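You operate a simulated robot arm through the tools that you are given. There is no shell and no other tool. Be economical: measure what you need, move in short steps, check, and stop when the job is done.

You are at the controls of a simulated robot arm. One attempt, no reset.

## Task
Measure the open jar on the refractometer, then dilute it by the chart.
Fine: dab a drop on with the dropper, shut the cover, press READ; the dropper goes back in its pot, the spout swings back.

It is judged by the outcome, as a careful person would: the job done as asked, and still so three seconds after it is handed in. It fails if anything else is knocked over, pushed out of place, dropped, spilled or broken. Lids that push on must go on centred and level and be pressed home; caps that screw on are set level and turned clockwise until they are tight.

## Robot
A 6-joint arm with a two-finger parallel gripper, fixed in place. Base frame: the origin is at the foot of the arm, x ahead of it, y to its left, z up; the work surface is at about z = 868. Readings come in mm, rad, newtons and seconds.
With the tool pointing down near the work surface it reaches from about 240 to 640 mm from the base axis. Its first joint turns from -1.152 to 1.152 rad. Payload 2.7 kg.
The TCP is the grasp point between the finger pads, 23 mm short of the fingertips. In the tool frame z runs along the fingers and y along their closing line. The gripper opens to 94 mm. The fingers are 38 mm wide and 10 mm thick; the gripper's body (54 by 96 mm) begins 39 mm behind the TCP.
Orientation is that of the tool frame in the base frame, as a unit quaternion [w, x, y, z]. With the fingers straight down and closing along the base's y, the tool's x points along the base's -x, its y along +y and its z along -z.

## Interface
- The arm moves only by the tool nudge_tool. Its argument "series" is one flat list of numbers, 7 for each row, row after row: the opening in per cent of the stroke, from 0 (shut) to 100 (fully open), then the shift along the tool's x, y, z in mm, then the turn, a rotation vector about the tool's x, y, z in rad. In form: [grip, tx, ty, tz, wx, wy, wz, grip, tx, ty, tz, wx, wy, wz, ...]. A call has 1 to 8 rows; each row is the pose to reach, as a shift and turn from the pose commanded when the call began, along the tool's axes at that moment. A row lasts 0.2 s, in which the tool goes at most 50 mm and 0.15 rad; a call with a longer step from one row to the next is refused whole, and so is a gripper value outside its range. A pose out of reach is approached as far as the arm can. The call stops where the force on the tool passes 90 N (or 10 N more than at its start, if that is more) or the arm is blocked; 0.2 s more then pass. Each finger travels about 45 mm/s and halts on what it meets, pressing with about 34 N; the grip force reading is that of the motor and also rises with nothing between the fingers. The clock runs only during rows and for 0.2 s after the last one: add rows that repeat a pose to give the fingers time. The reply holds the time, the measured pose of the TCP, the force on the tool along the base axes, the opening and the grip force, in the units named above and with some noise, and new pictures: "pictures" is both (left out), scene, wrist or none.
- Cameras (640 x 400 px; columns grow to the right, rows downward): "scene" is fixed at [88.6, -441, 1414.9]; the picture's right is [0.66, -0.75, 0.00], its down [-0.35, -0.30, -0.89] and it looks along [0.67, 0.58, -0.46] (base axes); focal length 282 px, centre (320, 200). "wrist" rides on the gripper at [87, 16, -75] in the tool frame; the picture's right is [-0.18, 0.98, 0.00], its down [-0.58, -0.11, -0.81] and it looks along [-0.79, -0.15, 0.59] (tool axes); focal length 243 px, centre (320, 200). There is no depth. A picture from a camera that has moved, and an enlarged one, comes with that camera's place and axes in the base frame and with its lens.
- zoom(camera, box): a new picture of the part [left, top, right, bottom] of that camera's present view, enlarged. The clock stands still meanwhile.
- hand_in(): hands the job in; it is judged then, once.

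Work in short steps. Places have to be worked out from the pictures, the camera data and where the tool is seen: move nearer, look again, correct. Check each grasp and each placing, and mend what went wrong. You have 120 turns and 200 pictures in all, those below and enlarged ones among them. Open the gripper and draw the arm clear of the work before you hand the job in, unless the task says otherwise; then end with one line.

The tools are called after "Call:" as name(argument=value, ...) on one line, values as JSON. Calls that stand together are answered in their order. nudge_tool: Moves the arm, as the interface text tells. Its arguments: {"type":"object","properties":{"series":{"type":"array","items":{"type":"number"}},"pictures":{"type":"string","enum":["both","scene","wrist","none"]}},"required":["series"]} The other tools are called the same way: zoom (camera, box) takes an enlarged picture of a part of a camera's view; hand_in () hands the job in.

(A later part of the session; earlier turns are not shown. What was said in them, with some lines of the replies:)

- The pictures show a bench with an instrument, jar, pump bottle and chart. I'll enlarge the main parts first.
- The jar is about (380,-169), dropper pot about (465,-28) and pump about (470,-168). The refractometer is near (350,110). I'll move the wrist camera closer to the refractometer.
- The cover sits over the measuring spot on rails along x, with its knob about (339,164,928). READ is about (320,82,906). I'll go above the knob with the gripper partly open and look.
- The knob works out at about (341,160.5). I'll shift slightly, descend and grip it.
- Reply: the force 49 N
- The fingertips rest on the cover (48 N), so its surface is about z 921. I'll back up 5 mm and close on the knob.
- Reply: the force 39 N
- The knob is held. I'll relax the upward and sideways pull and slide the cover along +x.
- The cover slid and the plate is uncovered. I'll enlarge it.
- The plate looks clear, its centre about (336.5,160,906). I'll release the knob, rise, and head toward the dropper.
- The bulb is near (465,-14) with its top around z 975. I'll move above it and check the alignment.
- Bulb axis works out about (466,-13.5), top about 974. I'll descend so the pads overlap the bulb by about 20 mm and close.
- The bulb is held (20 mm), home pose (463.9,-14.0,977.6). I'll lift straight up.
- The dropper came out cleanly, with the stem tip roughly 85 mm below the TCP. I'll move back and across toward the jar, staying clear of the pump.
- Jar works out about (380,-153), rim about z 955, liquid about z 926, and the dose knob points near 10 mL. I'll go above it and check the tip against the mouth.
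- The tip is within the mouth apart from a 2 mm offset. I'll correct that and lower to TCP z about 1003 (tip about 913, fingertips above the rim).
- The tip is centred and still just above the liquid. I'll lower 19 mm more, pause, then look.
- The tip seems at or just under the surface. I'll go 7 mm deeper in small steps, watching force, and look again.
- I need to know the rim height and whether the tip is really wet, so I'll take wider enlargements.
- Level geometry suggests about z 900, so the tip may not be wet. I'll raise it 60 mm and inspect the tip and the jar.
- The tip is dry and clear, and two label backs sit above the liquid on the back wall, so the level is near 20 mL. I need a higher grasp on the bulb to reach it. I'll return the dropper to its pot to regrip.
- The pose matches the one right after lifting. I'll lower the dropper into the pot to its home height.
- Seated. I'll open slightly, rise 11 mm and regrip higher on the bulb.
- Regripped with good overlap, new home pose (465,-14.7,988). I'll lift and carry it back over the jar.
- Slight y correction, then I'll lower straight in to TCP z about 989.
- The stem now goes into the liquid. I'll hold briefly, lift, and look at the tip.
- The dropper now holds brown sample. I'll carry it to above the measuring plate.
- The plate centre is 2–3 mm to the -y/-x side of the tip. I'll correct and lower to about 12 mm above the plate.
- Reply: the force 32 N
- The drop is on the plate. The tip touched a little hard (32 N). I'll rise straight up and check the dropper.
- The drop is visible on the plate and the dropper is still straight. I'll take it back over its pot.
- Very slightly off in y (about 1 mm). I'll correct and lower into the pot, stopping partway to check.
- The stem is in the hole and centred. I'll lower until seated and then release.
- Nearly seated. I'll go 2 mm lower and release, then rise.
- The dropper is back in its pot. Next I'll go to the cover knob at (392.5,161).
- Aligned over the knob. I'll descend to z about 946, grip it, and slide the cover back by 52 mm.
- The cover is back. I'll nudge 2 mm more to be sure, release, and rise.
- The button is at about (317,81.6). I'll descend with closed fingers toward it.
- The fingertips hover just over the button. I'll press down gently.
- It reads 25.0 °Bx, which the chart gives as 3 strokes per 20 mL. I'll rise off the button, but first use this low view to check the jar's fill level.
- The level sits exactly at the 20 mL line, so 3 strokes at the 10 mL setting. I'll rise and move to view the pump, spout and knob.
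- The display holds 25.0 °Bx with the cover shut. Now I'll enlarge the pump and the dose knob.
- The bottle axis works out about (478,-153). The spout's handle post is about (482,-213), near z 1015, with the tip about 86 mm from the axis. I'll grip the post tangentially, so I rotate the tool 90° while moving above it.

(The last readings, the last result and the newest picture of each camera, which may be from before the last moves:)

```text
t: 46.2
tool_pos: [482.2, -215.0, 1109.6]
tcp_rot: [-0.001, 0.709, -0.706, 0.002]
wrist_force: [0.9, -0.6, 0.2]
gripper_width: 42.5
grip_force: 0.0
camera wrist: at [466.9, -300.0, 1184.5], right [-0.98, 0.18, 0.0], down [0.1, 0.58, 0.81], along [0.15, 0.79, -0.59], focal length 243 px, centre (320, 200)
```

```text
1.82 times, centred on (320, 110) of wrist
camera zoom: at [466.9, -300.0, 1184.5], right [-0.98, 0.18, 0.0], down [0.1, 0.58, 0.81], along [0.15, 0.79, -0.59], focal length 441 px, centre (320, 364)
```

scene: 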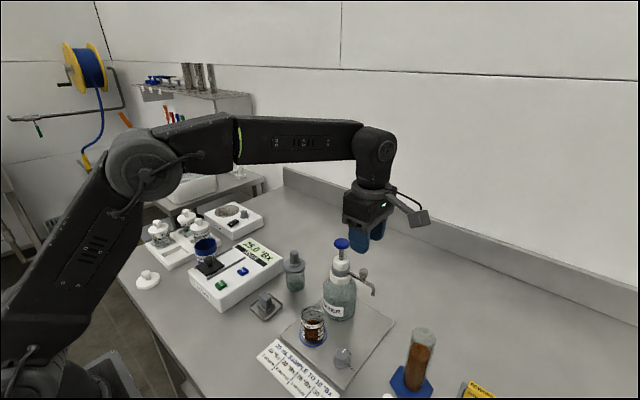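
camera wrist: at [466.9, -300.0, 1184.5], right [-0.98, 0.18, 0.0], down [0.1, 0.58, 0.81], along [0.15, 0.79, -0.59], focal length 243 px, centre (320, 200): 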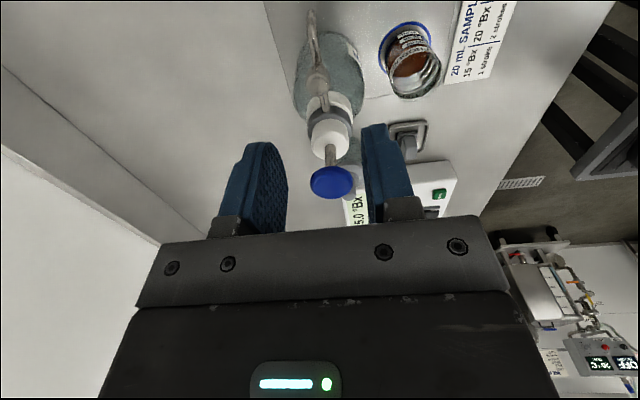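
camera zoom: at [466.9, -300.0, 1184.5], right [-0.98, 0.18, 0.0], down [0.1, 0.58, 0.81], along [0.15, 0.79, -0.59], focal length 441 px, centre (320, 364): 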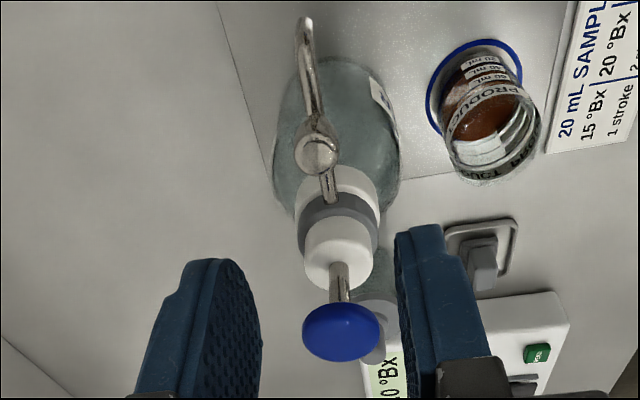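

The post is nearly centred between the fingers (column about 320), with its top near z 1016–1022. I'll lower 45 mm and recheck.

Call:
nudge_tool(series=[45, 0, -1.5, 20, 0, 0, 0, 45, 0, -1.5, 45, 0, 0, 0], pictures="none")

Call:
zoom(camera="wrist", box=[220, 0, 420, 220])

Call:
zoom(camera="scene", box=[310, 200, 410, 310])

```text
t: 46.8
tool_pos: [484.9, -213.6, 1064.8]
tcp_rot: [0.0, 0.708, -0.706, 0.001]
wrist_force: [-0.1, 0.4, 0.1]
gripper_width: 42.5
grip_force: 0.1
```

```text
1.82 times, centred on (320, 110) of wrist
camera zoom: at [468.2, -299.8, 1138.9], right [-0.98, 0.18, 0.0], down [0.11, 0.58, 0.81], along [0.15, 0.79, -0.59], focal length 441 px, centre (320, 364)
```

zoom: 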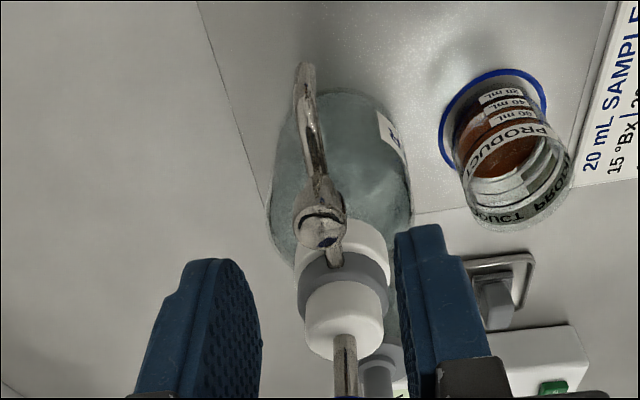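

```text
3.64 times, centred on (360, 255) of scene
camera zoom: at [88.6, -441.0, 1414.9], right [0.66, -0.75, 0.0], down [-0.35, -0.3, -0.89], along [0.67, 0.58, -0.46], focal length 1025 px, centre (174, 0)
```

zoom: 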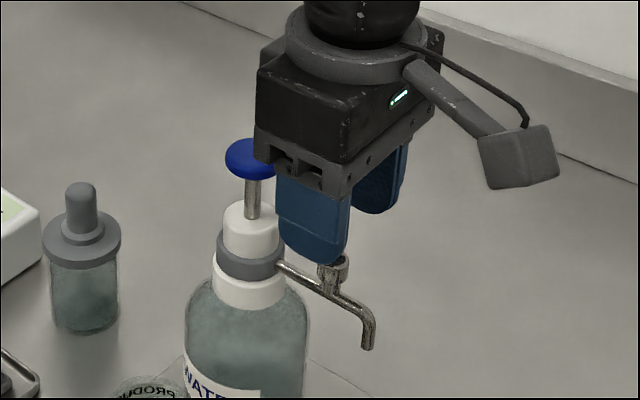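

The post is straight under the TCP, top at about z 1023, and the spout points along -y from an axis near x 484.5. I'll lower 33 mm and close on the post.

Call:
nudge_tool(series=[45, 0, 0, 15, 0, 0, 0, 45, 0, 0, 28, 0, 0, 0, 45, 0, 0, 33, 0, 0, 0, 10, 0, 0, 33, 0, 0, 0, 10, 0, 0, 33, 0, 0, 0, 10, 0, 0, 33, 0, 0, 0], pictures="none")

Call:
zoom(camera="wrist", box=[220, 30, 420, 230])

Call:
zoom(camera="scene", box=[310, 210, 410, 310])

```text
t: 48.2
tool_pos: [484.2, -213.2, 1032.4]
tcp_rot: [-0.001, 0.708, -0.707, 0.002]
wrist_force: [-0.2, -0.8, -2.3]
gripper_width: 16.7
grip_force: 44.9
```

```text
2.00 times, centred on (320, 130) of wrist
camera zoom: at [468.3, -299.6, 1106.1], right [-0.98, 0.18, 0.0], down [0.11, 0.58, 0.81], along [0.15, 0.79, -0.59], focal length 485 px, centre (320, 340)
```

zoom: 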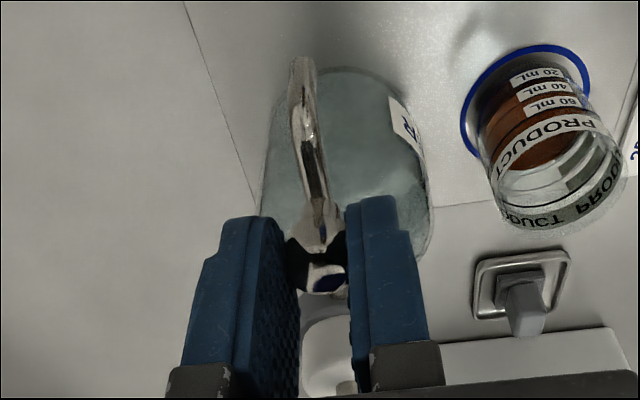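

```text
4.00 times, centred on (360, 260) of scene
camera zoom: at [88.7, -441.1, 1414.9], right [0.66, -0.75, 0.0], down [-0.35, -0.3, -0.89], along [0.67, 0.58, -0.46], focal length 1127 px, centre (160, -40)
```

zoom: 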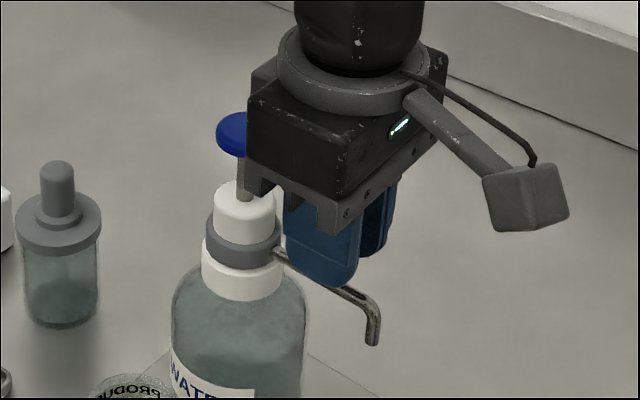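

The post is held (16.7 mm). I'll swing clockwise along an arc of about 57 mm radius, starting with 0.45 rad to read the forces.

Call:
nudge_tool(series=[10, -0.6, 8.5, 0, 0, 0, 0.15, 10, -2.55, 16.8, 0, 0, 0, 0.3, 10, -5.7, 24.8, 0, 0, 0, 0.45])

```text
t: 49.0
tool_pos: [460.2, -208.3, 1031.1]
tcp_rot: [0.0, -0.532, 0.847, -0.001]
wrist_force: [-3.1, 0.4, -0.6]
gripper_width: 16.6
grip_force: 45.1
camera wrist: at [407.5, -278.4, 1106.0], right [-0.8, 0.59, 0.0], down [0.35, 0.48, 0.81], along [0.48, 0.65, -0.59], focal length 243 px, centre (320, 200)
```

scene: 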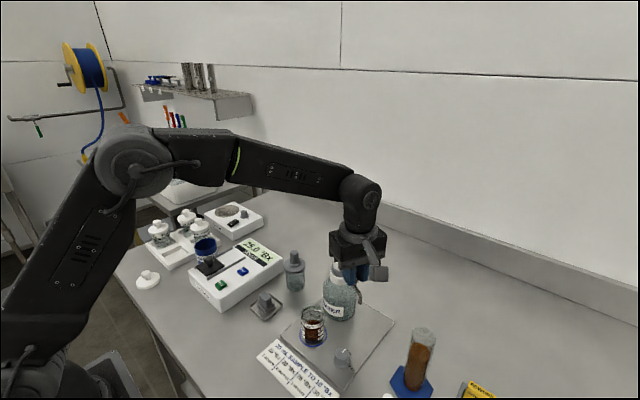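
wrist: 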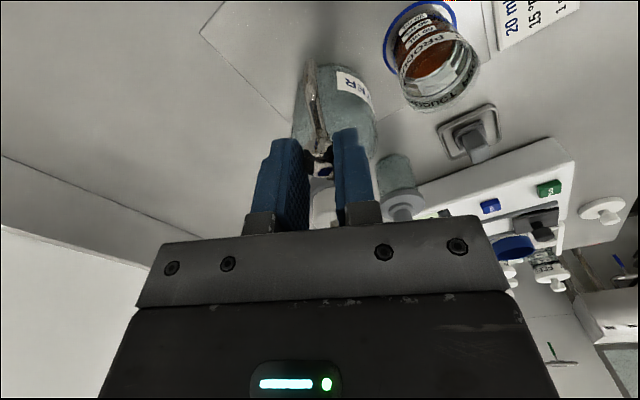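

Forces are low and the spout follows. I'll continue another 0.9 rad along the arc.

Call:
nudge_tool(series=[10, -0.6, 8.5, 0, 0, 0, 0.15, 10, -2.55, 16.8, 0, 0, 0, 0.3, 10, -5.7, 24.8, 0, 0, 0, 0.45, 10, -9.96, 32.2, 0, 0, 0, 0.6, 10, -15.3, 38.85, 0, 0, 0, 0.75, 10, -21.6, 44.65, 0, 0, 0, 0.9])

Call:
zoom(camera="wrist", box=[220, 0, 420, 220])

Call:
zoom(camera="scene", box=[270, 230, 390, 350])

```text
t: 50.4
tool_pos: [427.0, -169.9, 1031.3]
tcp_rot: [0.0, -0.109, 0.994, -0.001]
wrist_force: [-21.1, -7.3, 6.6]
gripper_width: 16.5
grip_force: 45.2
camera wrist: at [339.9, -171.9, 1106.0], right [-0.03, 1.0, 0.0], down [0.59, 0.02, 0.81], along [0.81, 0.03, -0.59], focal length 243 px, centre (320, 200)
```

scene: 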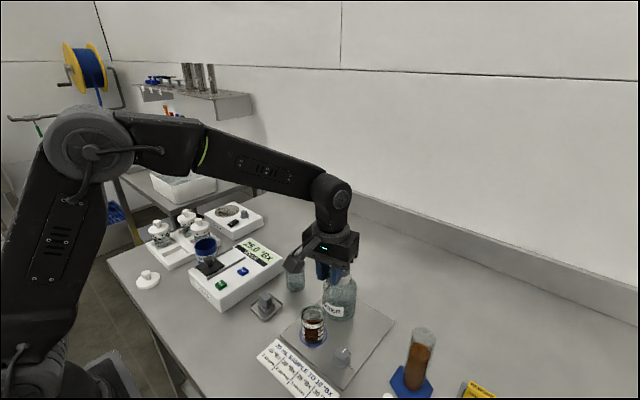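
wrist: 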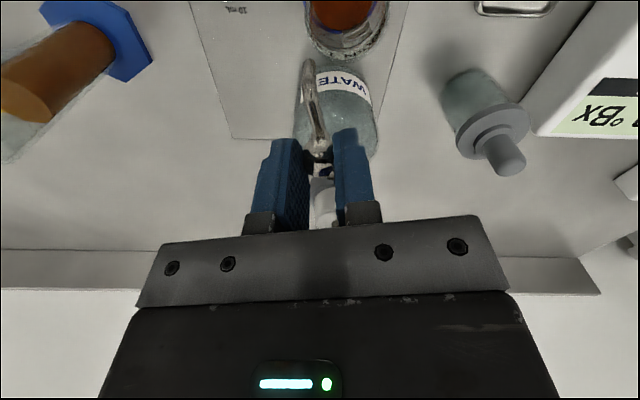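

```text
1.82 times, centred on (320, 110) of wrist
camera zoom: at [339.9, -171.9, 1106.0], right [-0.03, 1.0, 0.0], down [0.59, 0.02, 0.81], along [0.81, 0.03, -0.59], focal length 441 px, centre (320, 364)
```

zoom: 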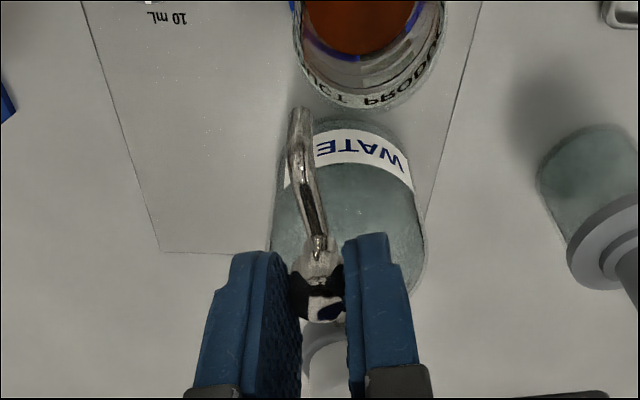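

```text
3.33 times, centred on (330, 290) of scene
camera zoom: at [87.9, -441.2, 1414.9], right [0.66, -0.75, 0.0], down [-0.35, -0.3, -0.89], along [0.67, 0.58, -0.46], focal length 940 px, centre (287, -100)
```

zoom: 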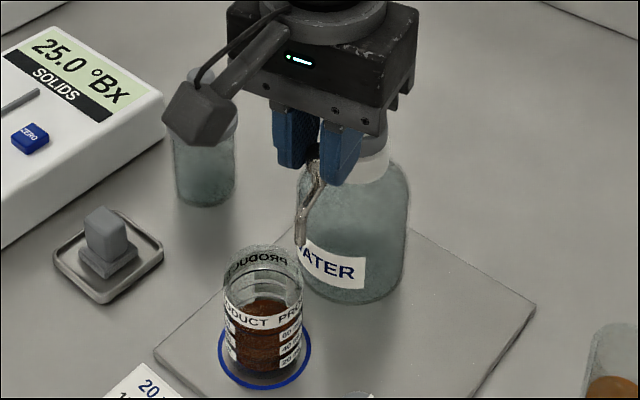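

A 21 N radial pull suggests the true radius is nearer 60 mm (axis about (484,-153.3)). I'll correct outward while finishing the swing to point at the jar.

Call:
nudge_tool(series=[10, 2.5, 0, 0, 0, 0, 0, 10, 2.1, 9.5, 0, 0, 0, 0.11, 10, 1.0, 16, 0, 0, 0, 0.22])

Call:
zoom(camera="wrist", box=[220, 0, 420, 220])

Call:
zoom(camera="scene", box=[270, 230, 390, 350])

```text
t: 51.2
tool_pos: [427.6, -154.7, 1031.4]
tcp_rot: [0.003, 0.0, 1.0, -0.002]
wrist_force: [4.6, -12.2, -3.0]
gripper_width: 16.5
grip_force: 44.7
camera wrist: at [339.1, -137.5, 1105.3], right [0.18, 0.98, 0.0], down [0.58, -0.1, 0.81], along [0.8, -0.15, -0.59], focal length 243 px, centre (320, 200)
```

scene: 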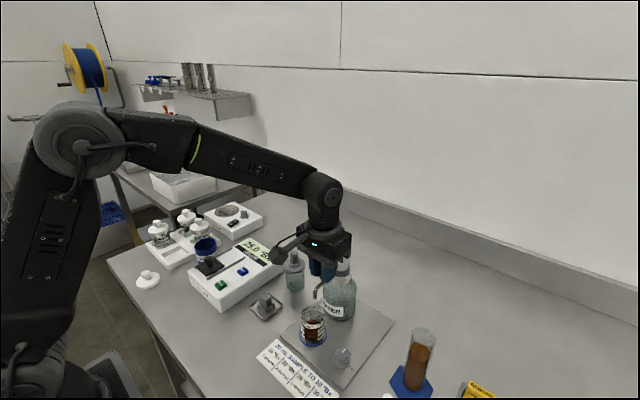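
wrist: 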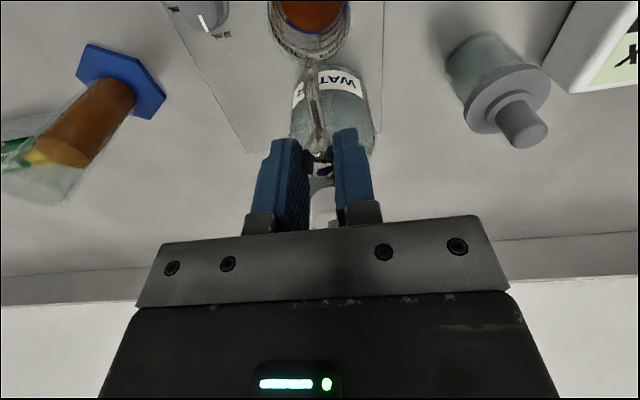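

```text
1.82 times, centred on (320, 110) of wrist
camera zoom: at [339.1, -137.5, 1105.3], right [0.18, 0.98, 0.0], down [0.58, -0.1, 0.81], along [0.8, -0.15, -0.59], focal length 441 px, centre (320, 364)
```

zoom: 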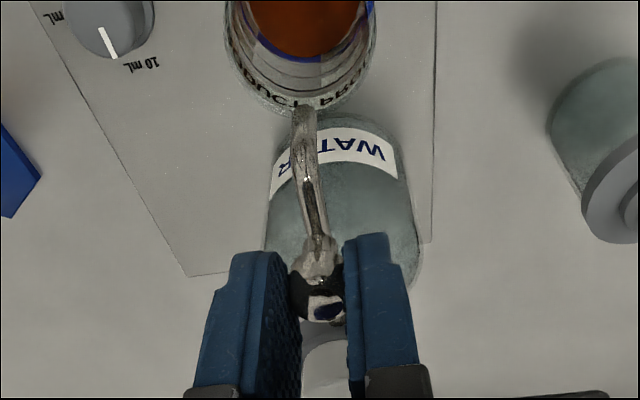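

```text
3.33 times, centred on (330, 290) of scene
camera zoom: at [88.8, -441.4, 1414.8], right [0.66, -0.75, 0.0], down [-0.35, -0.3, -0.89], along [0.67, 0.58, -0.46], focal length 940 px, centre (287, -100)
```

zoom: 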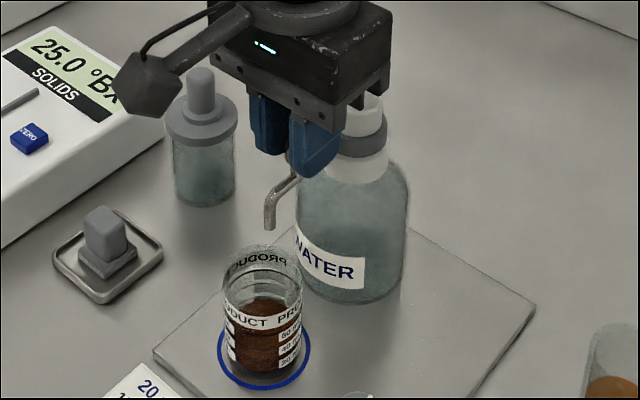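

The spout tip now sits over the jar mouth and lines up with the jar centre. I'll release the post, rise, and go above the pump cap with the fingers closed.

Call:
nudge_tool(series=[45, 0, 0, 0, 0, 0, 0, 45, 0, 0, 0, 0, 0, 0, 45, 0, 0, -20, 0, 0, 0, 45, 0, 0, -60, 0, 0, 0, 20, 0, 0, -90, 0, 0, 0, 0, -20, 0, -90, 0, 0, 0, 0, -59.5, 0, -90, 0, 0, 0])

Call:
zoom(camera="scene", box=[280, 200, 400, 350])

Call:
zoom(camera="wrist", box=[220, 0, 420, 220])

```text
t: 52.8
tool_pos: [484.9, -153.8, 1122.4]
tcp_rot: [0.001, -0.001, 1.0, -0.001]
wrist_force: [0.1, -0.8, -0.3]
gripper_width: 0.0
grip_force: 29.7
camera wrist: at [397.7, -137.4, 1196.0], right [0.18, 0.98, 0.0], down [0.58, -0.11, 0.81], along [0.79, -0.15, -0.59], focal length 243 px, centre (320, 200)
```

scene: 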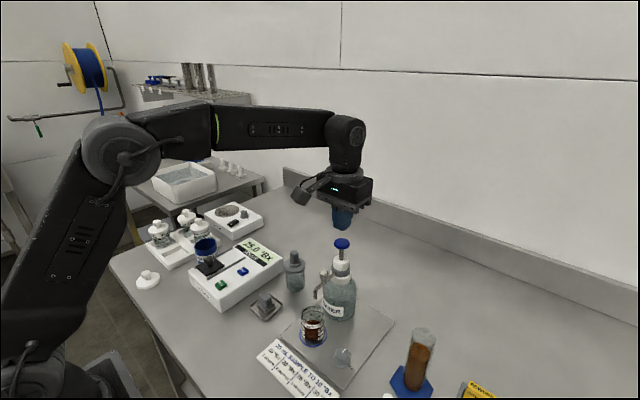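
wrist: 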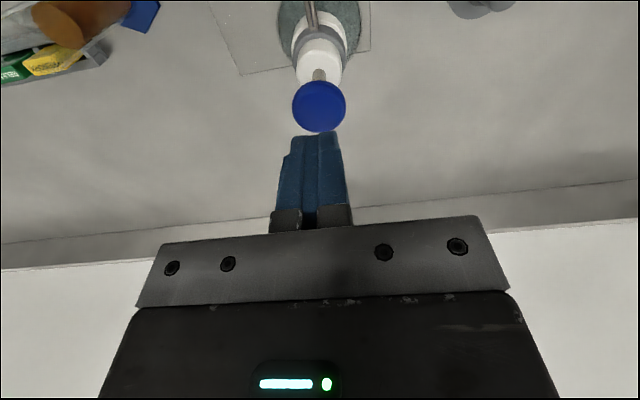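

```text
2.67 times, centred on (340, 275) of scene
camera zoom: at [88.6, -441.0, 1414.9], right [0.66, -0.75, 0.0], down [-0.35, -0.3, -0.89], along [0.67, 0.58, -0.46], focal length 752 px, centre (267, 0)
```

zoom: 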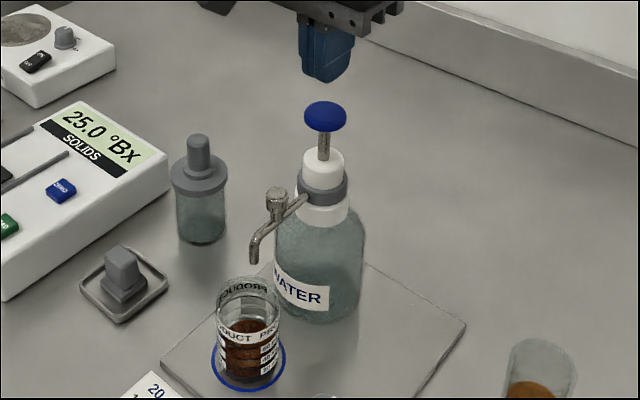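

```text
1.82 times, centred on (320, 110) of wrist
camera zoom: at [397.7, -137.4, 1196.0], right [0.18, 0.98, 0.0], down [0.58, -0.11, 0.81], along [0.79, -0.15, -0.59], focal length 441 px, centre (320, 364)
```

zoom: 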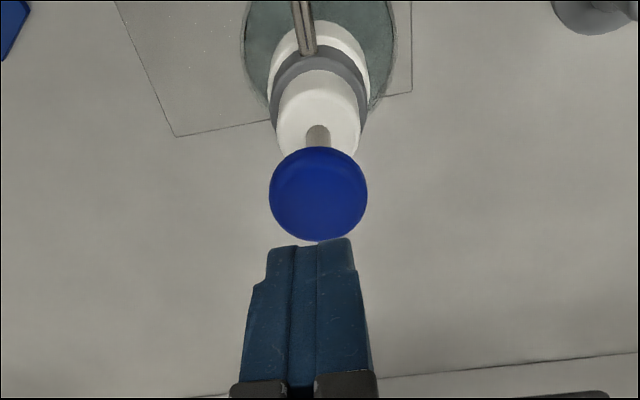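

The cap is centred under the fingers, its top near z 1060. I'll approach to just above or at contact.

Call:
nudge_tool(series=[0, 0, 0, 20, 0, 0, 0, 0, 0, 0, 30, 0, 0, 0, 0, 0, 0, 36, 0, 0, 0], pictures="none")

Call:
zoom(camera="scene", box=[290, 210, 380, 340])

```text
t: 53.6
tool_pos: [483.9, -155.3, 1087.1]
tcp_rot: [0.002, -0.001, 1.0, 0.0]
wrist_force: [-0.5, 0.0, 1.2]
gripper_width: 0.1
grip_force: 33.5
```

```text
3.08 times, centred on (335, 275) of scene
camera zoom: at [88.6, -441.0, 1414.9], right [0.66, -0.75, 0.0], down [-0.35, -0.3, -0.89], along [0.67, 0.58, -0.46], focal length 867 px, centre (274, -31)
```

zoom: 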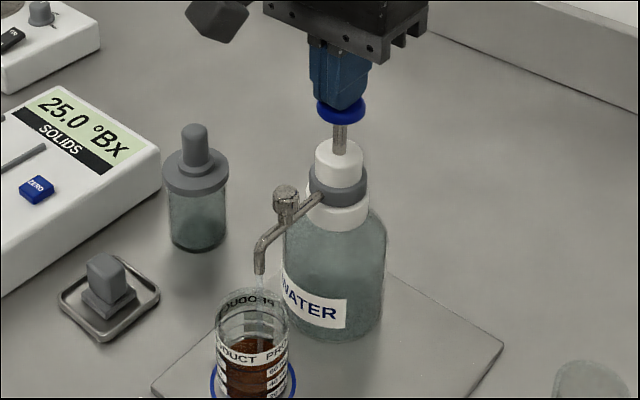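

Contact is made and water already starts flowing into the jar. I'll continue this first stroke steadily to the bottom stop.

Call:
nudge_tool(series=[0, 0, 0, 5, 0, 0, 0, 0, 0, 0, 10, 0, 0, 0, 0, 0, 0, 14, 0, 0, 0], pictures="none")

Call:
zoom(camera="scene", box=[290, 210, 380, 340])

```text
t: 54.4
tool_pos: [483.6, -154.6, 1072.6]
tcp_rot: [0.002, -0.001, 1.0, 0.0]
wrist_force: [1.0, 0.5, 2.3]
gripper_width: 0.0
grip_force: 34.2
```

```text
3.08 times, centred on (335, 275) of scene
camera zoom: at [88.6, -441.0, 1414.9], right [0.66, -0.75, 0.0], down [-0.35, -0.3, -0.89], along [0.67, 0.58, -0.46], focal length 867 px, centre (274, -31)
```

zoom: 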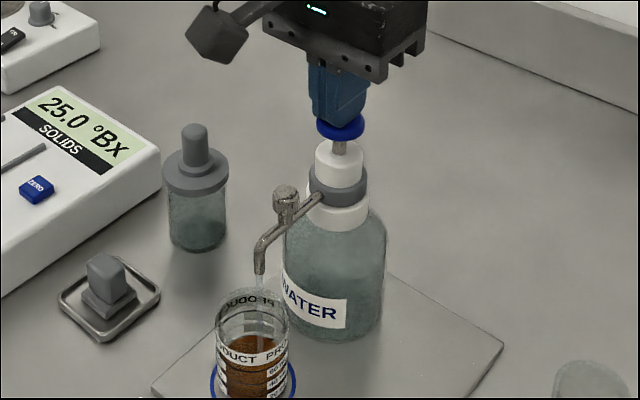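

Water is flowing into the jar. I'll continue down to the stop.

Call:
nudge_tool(series=[0, 0, 0, 4, 0, 0, 0, 0, 0, 0, 8, 0, 0, 0, 0, 0, 0, 11, 0, 0, 0], pictures="none")

Call:
zoom(camera="scene", box=[290, 210, 380, 340])

```text
t: 55.2
tool_pos: [483.6, -152.7, 1060.7]
tcp_rot: [0.001, -0.001, 1.0, -0.001]
wrist_force: [-1.5, 0.0, 2.2]
gripper_width: 0.1
grip_force: 33.7
```

```text
3.08 times, centred on (335, 275) of scene
camera zoom: at [88.6, -441.0, 1414.9], right [0.66, -0.75, 0.0], down [-0.35, -0.3, -0.89], along [0.67, 0.58, -0.46], focal length 867 px, centre (274, -31)
```

zoom: 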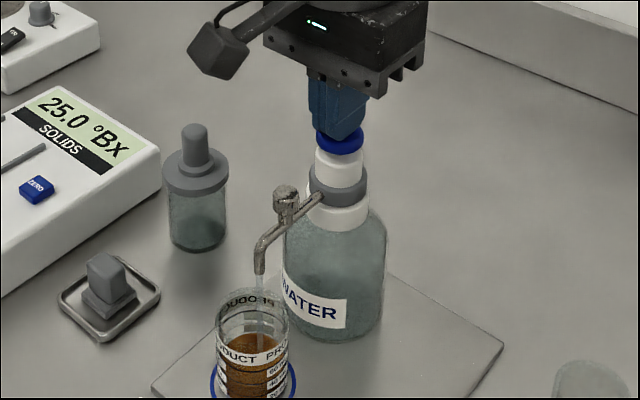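

The cap is nearly down on the neck. I'll press a few mm more to find the stop.

Call:
nudge_tool(series=[0, 0, 0, 2, 0, 0, 0, 0, 0, 0, 4, 0, 0, 0], pictures="none")

Call:
zoom(camera="scene", box=[290, 210, 380, 340])

```text
t: 55.8
tool_pos: [483.5, -155.6, 1059.0]
tcp_rot: [0.004, -0.001, 1.0, -0.001]
wrist_force: [-1.1, 1.1, 10.4]
gripper_width: 0.1
grip_force: 34.1
```

```text
3.08 times, centred on (335, 275) of scene
camera zoom: at [88.5, -441.0, 1414.9], right [0.66, -0.75, 0.0], down [-0.35, -0.3, -0.89], along [0.67, 0.58, -0.46], focal length 867 px, centre (274, -31)
```

zoom: 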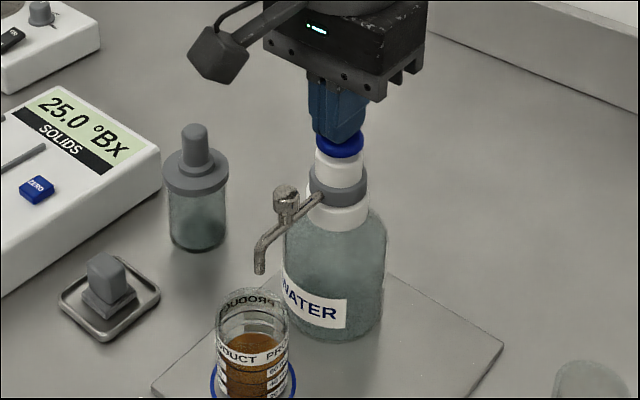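

The stop is reached at TCP z 1059 and the flow ended, so stroke 1 is done. I'll rise fully so the cap returns, then check.

Call:
nudge_tool(series=[0, 0, 0, -12, 0, 0, 0, 0, 0, 0, -28, 0, 0, 0, 0, 0, 0, -45, 0, 0, 0, 0, 0, 0, -45, 0, 0, 0, 0, 0, 0, -45, 0, 0, 0], pictures="none")

Call:
zoom(camera="scene", box=[290, 210, 380, 340])

```text
t: 57.0
tool_pos: [484.9, -153.9, 1101.6]
tcp_rot: [0.0, -0.001, 1.0, -0.001]
wrist_force: [0.3, 0.1, -0.7]
gripper_width: 0.2
grip_force: 33.6
```

```text
3.08 times, centred on (335, 275) of scene
camera zoom: at [88.6, -441.0, 1414.9], right [0.66, -0.75, 0.0], down [-0.35, -0.3, -0.89], along [0.67, 0.58, -0.46], focal length 867 px, centre (274, -31)
```

zoom: 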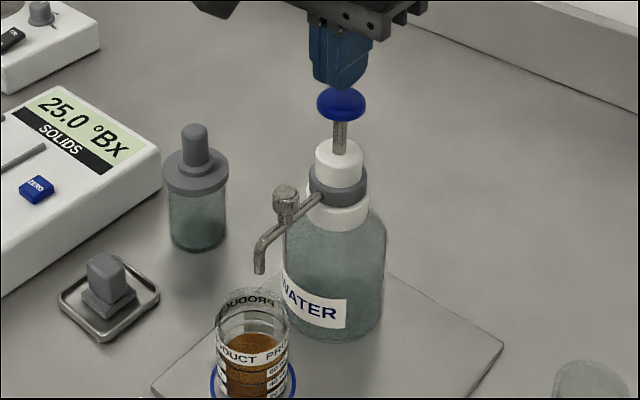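

The cap returned to the top. Now stroke 2: a steady full press to the stop.

Call:
nudge_tool(series=[0, 0, 0, 13, 0, 0, 0, 0, 0, 0, 19, 0, 0, 0, 0, 0, 0, 25, 0, 0, 0, 0, 0, 0, 31, 0, 0, 0, 0, 0, 0, 37, 0, 0, 0, 0, 0, 0, 42, 0, 0, 0, 0, 0, 0, 45, 0, 0, 0, 0, 0, 0, 45, 0, 0, 0], pictures="none")

Call:
zoom(camera="scene", box=[290, 210, 380, 340])

```text
t: 58.8
tool_pos: [484.2, -154.0, 1057.3]
tcp_rot: [0.003, -0.001, 1.0, -0.001]
wrist_force: [-2.3, 0.0, 12.6]
gripper_width: 0.4
grip_force: 34.1
```

```text
3.08 times, centred on (335, 275) of scene
camera zoom: at [88.4, -441.0, 1414.9], right [0.66, -0.75, 0.0], down [-0.35, -0.3, -0.89], along [0.67, 0.58, -0.46], focal length 867 px, centre (274, -31)
```

zoom: 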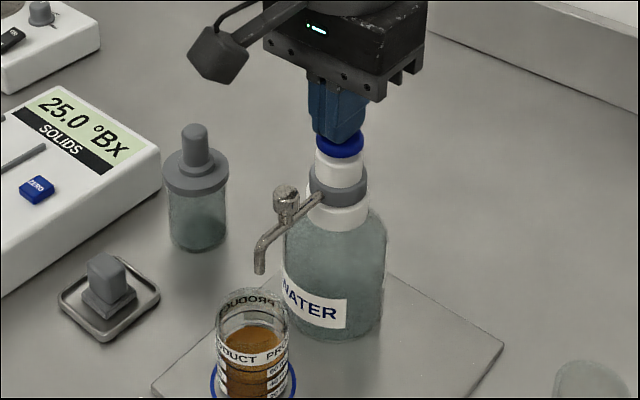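

Stroke 2 hit the stop (12.6 N) and the level rose. I'll rise fully and let the cap return.

Call:
nudge_tool(series=[0, 0, 0, -12, 0, 0, 0, 0, 0, 0, -28, 0, 0, 0, 0, 0, 0, -45, 0, 0, 0, 0, 0, 0, -45, 0, 0, 0, 0, 0, 0, -45, 0, 0, 0], pictures="none")

Call:
zoom(camera="scene", box=[290, 210, 380, 340])

```text
t: 60.0
tool_pos: [484.2, -154.5, 1101.4]
tcp_rot: [0.001, -0.002, 1.0, -0.001]
wrist_force: [0.5, 0.0, -0.4]
gripper_width: 0.2
grip_force: 34.2
```

```text
3.08 times, centred on (335, 275) of scene
camera zoom: at [88.6, -441.0, 1414.9], right [0.66, -0.75, 0.0], down [-0.35, -0.3, -0.89], along [0.67, 0.58, -0.46], focal length 867 px, centre (274, -31)
```

zoom: 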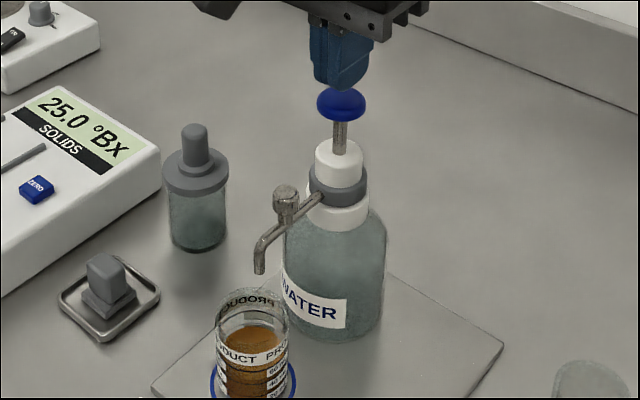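

Cap returned again. Stroke 3, the same full press.

Call:
nudge_tool(series=[0, 0, 0, 13, 0, 0, 0, 0, 0, 0, 19, 0, 0, 0, 0, 0, 0, 25, 0, 0, 0, 0, 0, 0, 31, 0, 0, 0, 0, 0, 0, 37, 0, 0, 0, 0, 0, 0, 42, 0, 0, 0, 0, 0, 0, 45, 0, 0, 0, 0, 0, 0, 45, 0, 0, 0], pictures="none")

Call:
zoom(camera="scene", box=[290, 210, 380, 340])

```text
t: 61.8
tool_pos: [484.2, -153.9, 1058.7]
tcp_rot: [0.002, -0.001, 1.0, -0.001]
wrist_force: [-2.2, 0.9, 10.3]
gripper_width: 0.0
grip_force: 34.0
```

```text
3.08 times, centred on (335, 275) of scene
camera zoom: at [88.4, -441.0, 1414.9], right [0.66, -0.75, 0.0], down [-0.35, -0.3, -0.89], along [0.67, 0.58, -0.46], focal length 867 px, centre (274, -31)
```

zoom: 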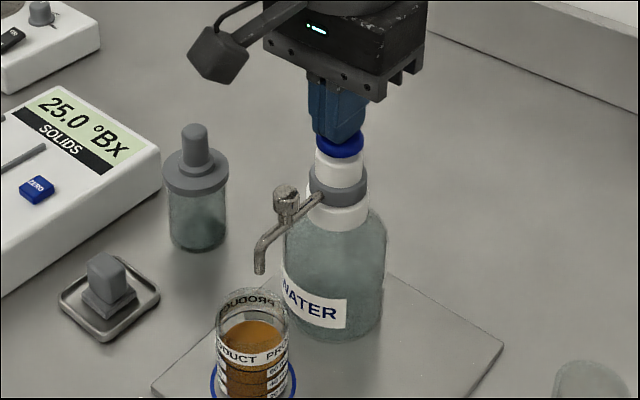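

Stroke 3 is complete. I'll rise and move back over the spout post with the gripper opened.

Call:
nudge_tool(series=[0, 0, 0, -15, 0, 0, 0, 0, 0, 0, -35, 0, 0, 0, 0, 0, 0, -65, 0, 0, 0, 20, 20, 0, -65, 0, 0, 0, 45, 57, 0, -65, 0, 0, 0, 45, 57, 0, -30, 0, 0, 0, 45, 57, 0, -12, 0, 0, 0])

Call:
zoom(camera="wrist", box=[220, 0, 420, 220])

Call:
zoom(camera="scene", box=[280, 210, 380, 350])

```text
t: 63.4
tool_pos: [426.9, -154.3, 1068.8]
tcp_rot: [0.001, -0.001, 1.0, -0.001]
wrist_force: [-0.3, -0.5, -0.3]
gripper_width: 42.5
grip_force: 0.0
camera wrist: at [340.8, -137.2, 1142.3], right [0.18, 0.98, 0.0], down [0.58, -0.11, 0.81], along [0.79, -0.15, -0.59], focal length 243 px, centre (320, 200)
```

scene: 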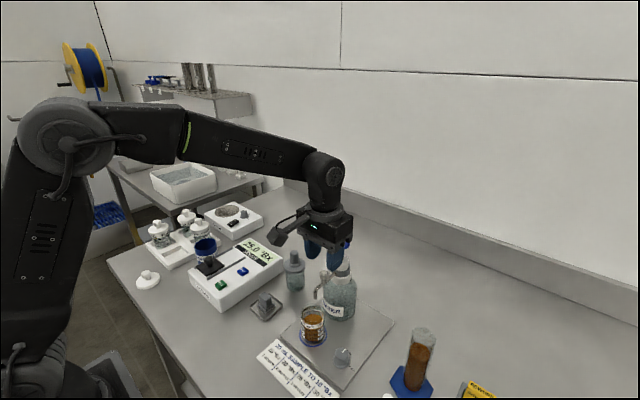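
wrist: 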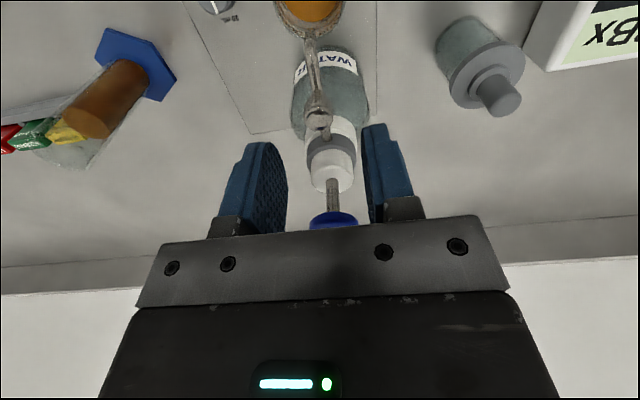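

```text
1.82 times, centred on (320, 110) of wrist
camera zoom: at [340.8, -137.2, 1142.3], right [0.18, 0.98, 0.0], down [0.58, -0.11, 0.81], along [0.79, -0.15, -0.59], focal length 441 px, centre (320, 364)
```

zoom: 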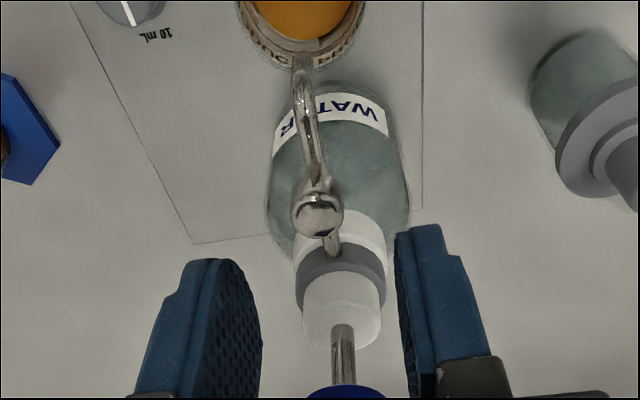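

```text
2.86 times, centred on (330, 280) of scene
camera zoom: at [88.6, -441.0, 1414.9], right [0.66, -0.75, 0.0], down [-0.35, -0.3, -0.89], along [0.67, 0.58, -0.46], focal length 805 px, centre (291, -29)
```

zoom: 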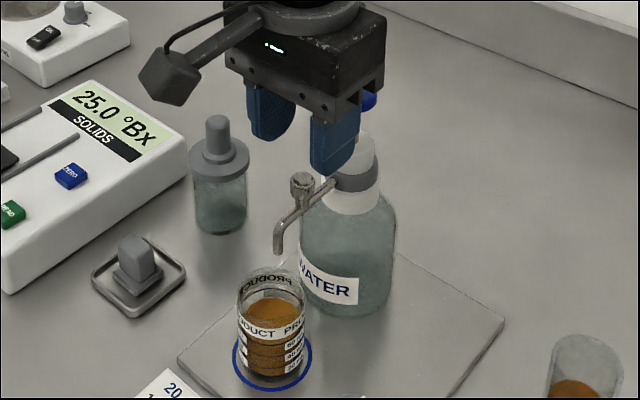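

The level is now up and the post lies centred. I'll lower onto it and grip.

Call:
nudge_tool(series=[45, 2, 0, 15, 0, 0, 0, 45, 2, 0, 30, 0, 0, 0, 45, 2, 0, 37, 0, 0, 0, 10, 2, 0, 37, 0, 0, 0, 10, 2, 0, 37, 0, 0, 0, 10, 2, 0, 37, 0, 0, 0], pictures="wrist")

```text
t: 64.8
tool_pos: [424.9, -154.9, 1031.5]
tcp_rot: [0.001, -0.001, 1.0, 0.0]
wrist_force: [0.1, -6.4, -3.2]
gripper_width: 17.0
grip_force: 45.0
camera wrist: at [338.6, -137.9, 1105.6], right [0.18, 0.98, 0.0], down [0.58, -0.11, 0.81], along [0.79, -0.15, -0.59], focal length 243 px, centre (320, 200)
```

wrist: 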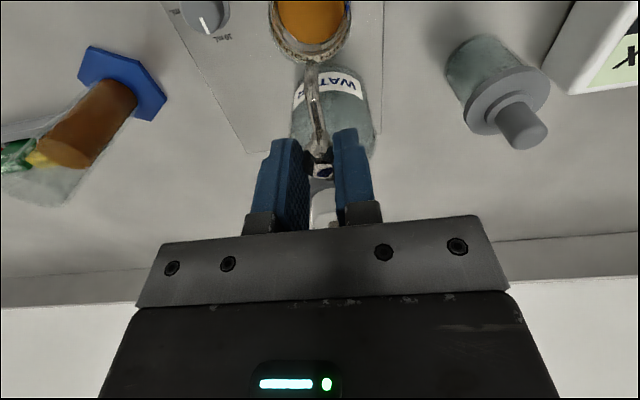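

Post gripped. I'll swing it back counterclockwise, 0.75 rad first.

Call:
nudge_tool(series=[10, -0.66, -8.8, 0, 0, 0, -0.15, 10, -2.6, -17.35, 0, 0, 0, -0.3, 10, -5.85, -25.5, 0, 0, 0, -0.45, 10, -10.25, -33.1, 0, 0, 0, -0.6, 10, -15.75, -40, 0, 0, 0, -0.75], pictures="scene")

```text
t: 66.0
tool_pos: [441.2, -193.3, 1033.0]
tcp_rot: [0.0, -0.368, 0.93, -0.001]
wrist_force: [-9.7, -5.7, 0.9]
gripper_width: 16.9
grip_force: 44.7
```

scene: 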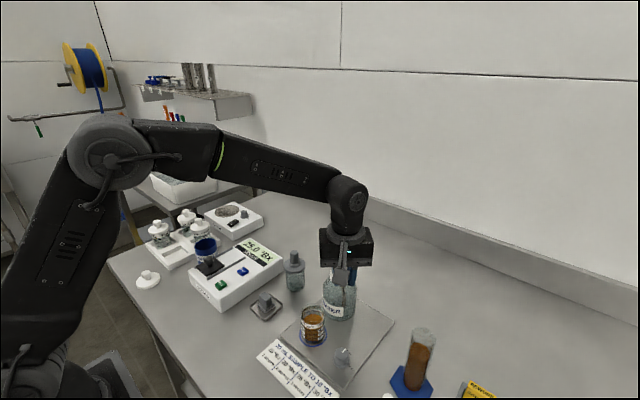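

Moderate forces. I'll finish the remaining 0.82 rad with 1 mm outward relief.

Call:
nudge_tool(series=[10, 0.3, -8.8, 0, 0, 0, -0.15, 10, -1.6, -17.35, 0, 0, 0, -0.3, 10, -4.85, -25.5, 0, 0, 0, -0.45, 10, -9.25, -33.1, 0, 0, 0, -0.6, 10, -14.75, -40, 0, 0, 0, -0.75, 10, -17.7, -42.9, 0, 0, 0, -0.82])

Call:
zoom(camera="wrist", box=[220, 0, 420, 220])

```text
t: 67.4
tool_pos: [482.9, -215.8, 1031.7]
tcp_rot: [0.0, 0.709, -0.705, 0.002]
wrist_force: [-1.4, -16.3, -1.7]
gripper_width: 16.7
grip_force: 45.0
camera wrist: at [467.1, -300.2, 1106.0], right [-0.98, 0.18, 0.0], down [0.11, 0.58, 0.81], along [0.15, 0.79, -0.59], focal length 243 px, centre (320, 200)
```

scene: 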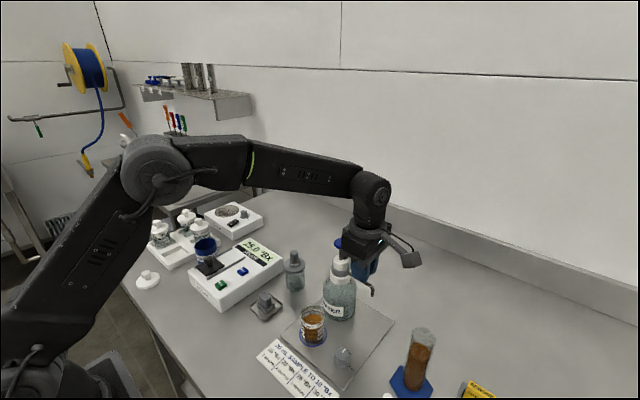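
wrist: 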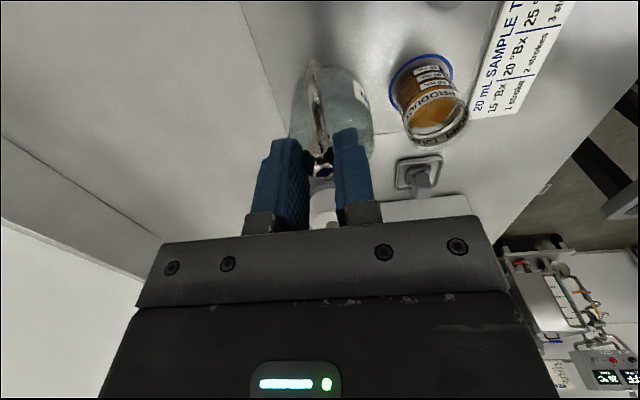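

```text
1.82 times, centred on (320, 110) of wrist
camera zoom: at [467.1, -300.2, 1106.0], right [-0.98, 0.18, 0.0], down [0.11, 0.58, 0.81], along [0.15, 0.79, -0.59], focal length 441 px, centre (320, 364)
```

zoom: 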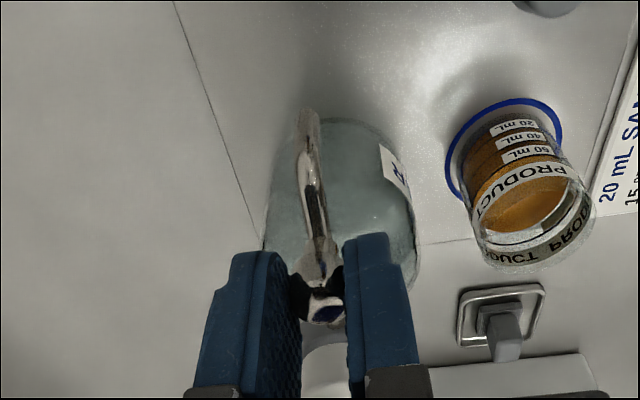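

The spout is back pointing -y. I'll nudge the last 1.3 mm, relax, release and rise.

Call:
nudge_tool(series=[10, 1.2, -1.5, 0, 0, 0, 0, 45, 1.2, -1.5, 0, 0, 0, 0, 45, 1.2, -1.5, 0, 0, 0, 0, 45, 1.2, -1.5, -20, 0, 0, 0, 45, 1.2, -1.5, -60, 0, 0, 0, 45, 1.2, -1.5, -100, 0, 0, 0, 45, 1.2, -1.5, -120, 0, 0, 0])

Call:
zoom(camera="scene", box=[280, 220, 400, 350])

Call:
zoom(camera="wrist", box=[220, 0, 420, 220])

```text
t: 69.0
tool_pos: [486.3, -215.7, 1152.8]
tcp_rot: [0.0, 0.707, -0.707, 0.001]
wrist_force: [0.0, 0.3, -0.5]
gripper_width: 42.3
grip_force: 0.0
camera wrist: at [468.8, -300.5, 1226.4], right [-0.98, 0.18, 0.0], down [0.11, 0.58, 0.81], along [0.15, 0.79, -0.59], focal length 243 px, centre (320, 200)
```

scene: 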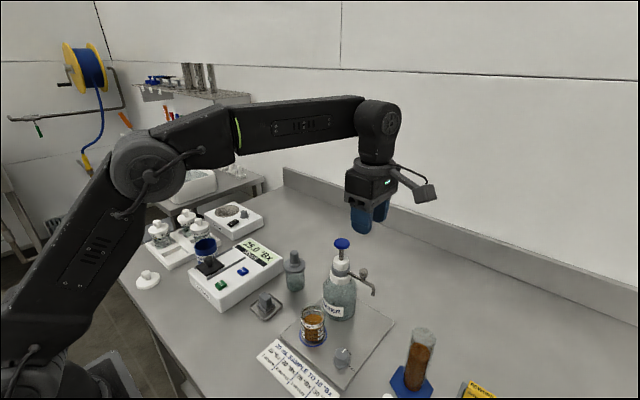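
wrist: 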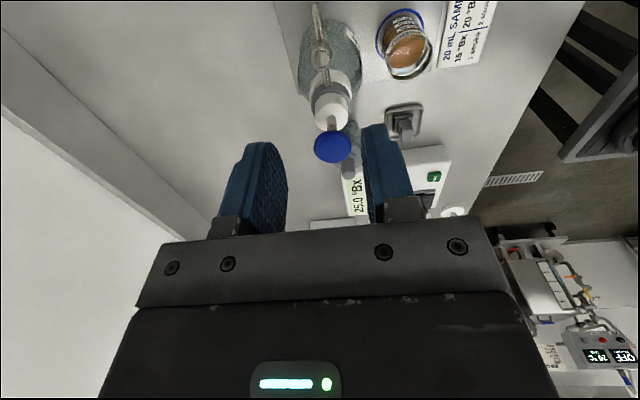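

```text
3.08 times, centred on (340, 285) of scene
camera zoom: at [88.6, -441.0, 1414.9], right [0.66, -0.75, 0.0], down [-0.35, -0.3, -0.89], along [0.67, 0.58, -0.46], focal length 867 px, centre (258, -62)
```

zoom: 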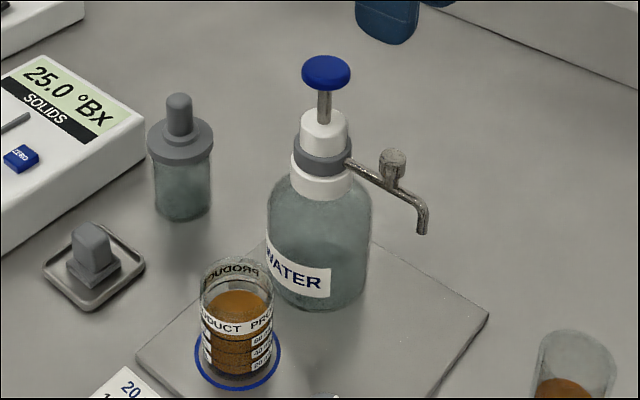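

```text
1.82 times, centred on (320, 110) of wrist
camera zoom: at [468.8, -300.5, 1226.4], right [-0.98, 0.18, 0.0], down [0.11, 0.58, 0.81], along [0.15, 0.79, -0.59], focal length 441 px, centre (320, 364)
```

zoom: 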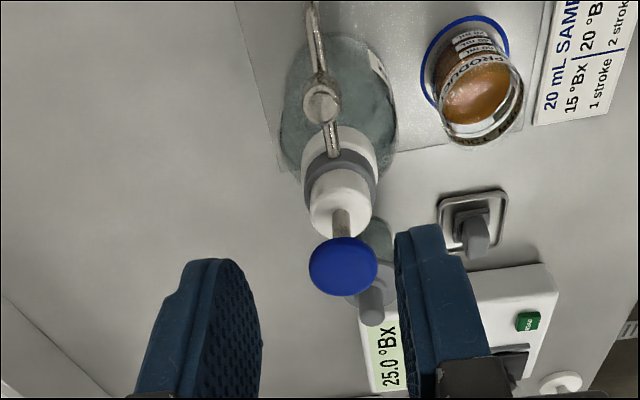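

Spout, pump and dropper are all in place. I'll retreat, unwinding the wrist, and check the final jar level from a lower angle.

Call:
nudge_tool(series=[60, -10, 20, 0, 0, 0, 0.15, 70, -25, 42, 0, 0, 0, 0.3, 80, -40, 64, 0, 0, 0, 0.45, 100, -60, 86, 0, 0, 0, 0.6, 100, -85, 108, 0, 0, 0, 0.75, 100, -110, 130, 0, 0, 0, 0.9, 100, -140, 150, 0, 0, 0, 1.05, 100, -170, 170, 0, 0, 0, 1.2], pictures="none")

Call:
nudge_tool(series=[100, 0, 20, 30, 0, 0, 0.13, 100, 0, 40, 60, 0, 0, 0.26, 100, 0, 70, 90, 0, 0, 0.371, 100, 0, 100, 120, 0, 0, 0.371], pictures="both")

```text
t: 70.8
tool_pos: [313.6, -44.0, 1151.4]
tcp_rot: [0.002, -0.184, 0.983, -0.001]
wrist_force: [-0.1, -0.4, 0.0]
gripper_width: 94.0
grip_force: 0.0
```

```text
t: 71.8
tool_pos: [278.6, 49.0, 1029.9]
tcp_rot: [0.001, 0.0, 1.0, -0.001]
wrist_force: [0.6, -0.7, -0.4]
gripper_width: 94.0
grip_force: 0.0
camera wrist: at [191.7, 66.2, 1103.9], right [0.18, 0.98, 0.0], down [0.58, -0.11, 0.81], along [0.79, -0.15, -0.59], focal length 243 px, centre (320, 200)
```

scene: 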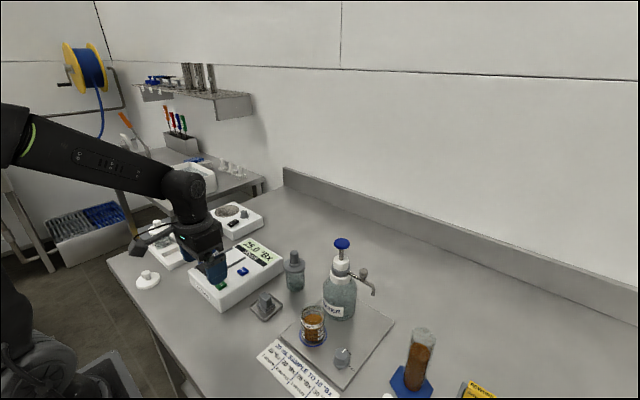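
wrist: 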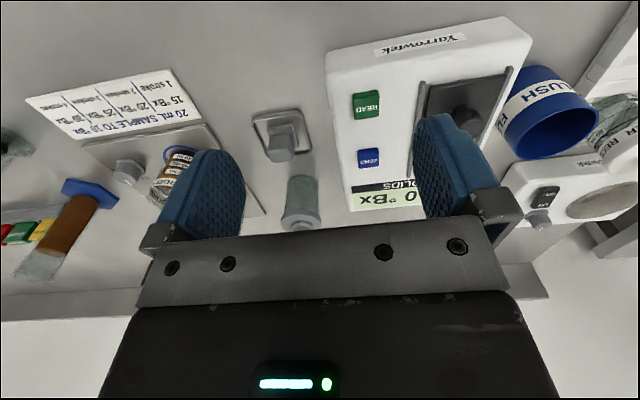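

A finger hides the jar; I'll shift slightly for a clear view.

Call:
nudge_tool(series=[70, -20, 20, 20, 0, 0, 0, 40, -30, 35, 50, 0, 0, 0, 40, -35, 35, 60, 0, 0, 0], pictures="none")

Call:
zoom(camera="wrist", box=[50, 120, 170, 220])

```text
t: 72.6
tool_pos: [314.3, 83.9, 971.0]
tcp_rot: [0.001, 0.0, 1.0, -0.001]
wrist_force: [0.2, 0.0, -0.5]
gripper_width: 37.7
grip_force: 0.1
```

```text
4.00 times, centred on (110, 170) of wrist
camera zoom: at [226.9, 100.5, 1044.2], right [0.18, 0.98, 0.0], down [0.58, -0.11, 0.81], along [0.79, -0.15, -0.59], focal length 970 px, centre (1160, 320)
```

zoom: 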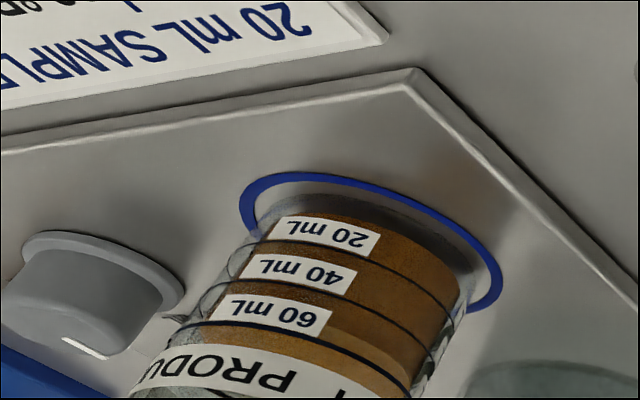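

The front edge of the liquid lies between the 40 and 60 lines, which fits 50 mL. I'll raise the arm clear with the gripper open.

Call:
nudge_tool(series=[60, 0, 0, -45, 0, 0, 0, 80, 0, 0, -90, 0, 0, 0, 100, 0, -20, -135, 0, 0, 0, 100, 0, -40, -180, 0, 0, 0, 100, 0, -60, -225, 0, 0, 0])

Call:
zoom(camera="scene", box=[130, 200, 400, 400])

```text
t: 73.8
tool_pos: [312.3, 23.2, 1195.5]
tcp_rot: [0.001, -0.001, 1.0, -0.001]
wrist_force: [0.1, 0.0, 0.1]
gripper_width: 93.9
grip_force: 0.1
camera wrist: at [225.7, 40.3, 1269.3], right [0.18, 0.98, 0.0], down [0.58, -0.11, 0.81], along [0.79, -0.15, -0.59], focal length 243 px, centre (320, 200)
```

scene: 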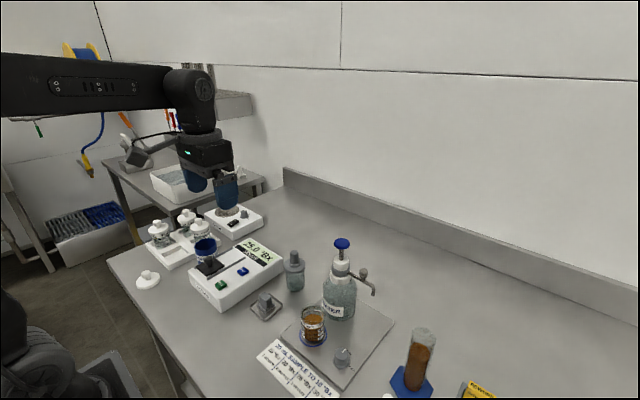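
wrist: 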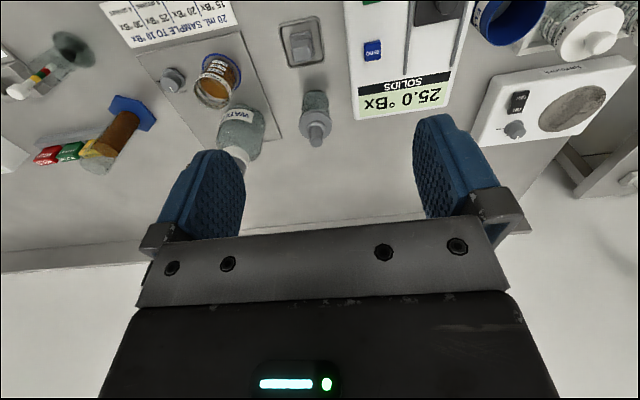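

```text
2.00 times, centred on (265, 300) of scene
camera zoom: at [88.6, -441.0, 1414.9], right [0.66, -0.75, 0.0], down [-0.35, -0.3, -0.89], along [0.67, 0.58, -0.46], focal length 564 px, centre (430, 0)
```

zoom: 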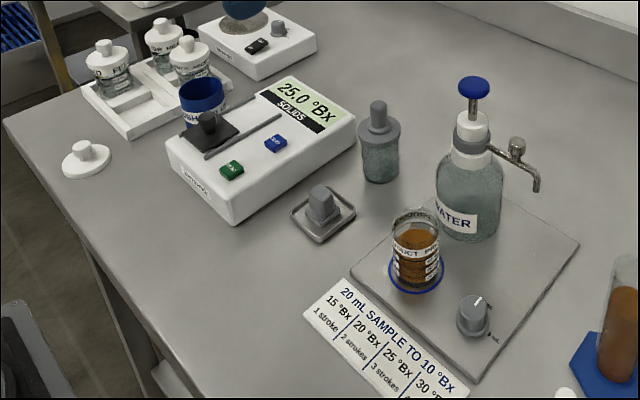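

The cover is shut with 25.0 °Bx showing, the dropper is in its pot, the spout is back, the jar holds about 50 mL and nothing looks disturbed. I'm handing in.

Call:
hand_in()

```text
The job is handed in.
```

The jar read 25.0 °Bx on the refractometer, so I added three full 10 mL strokes of water to its 20 mL, as the chart says; the dropper is back in its pot and the spout is swung back.
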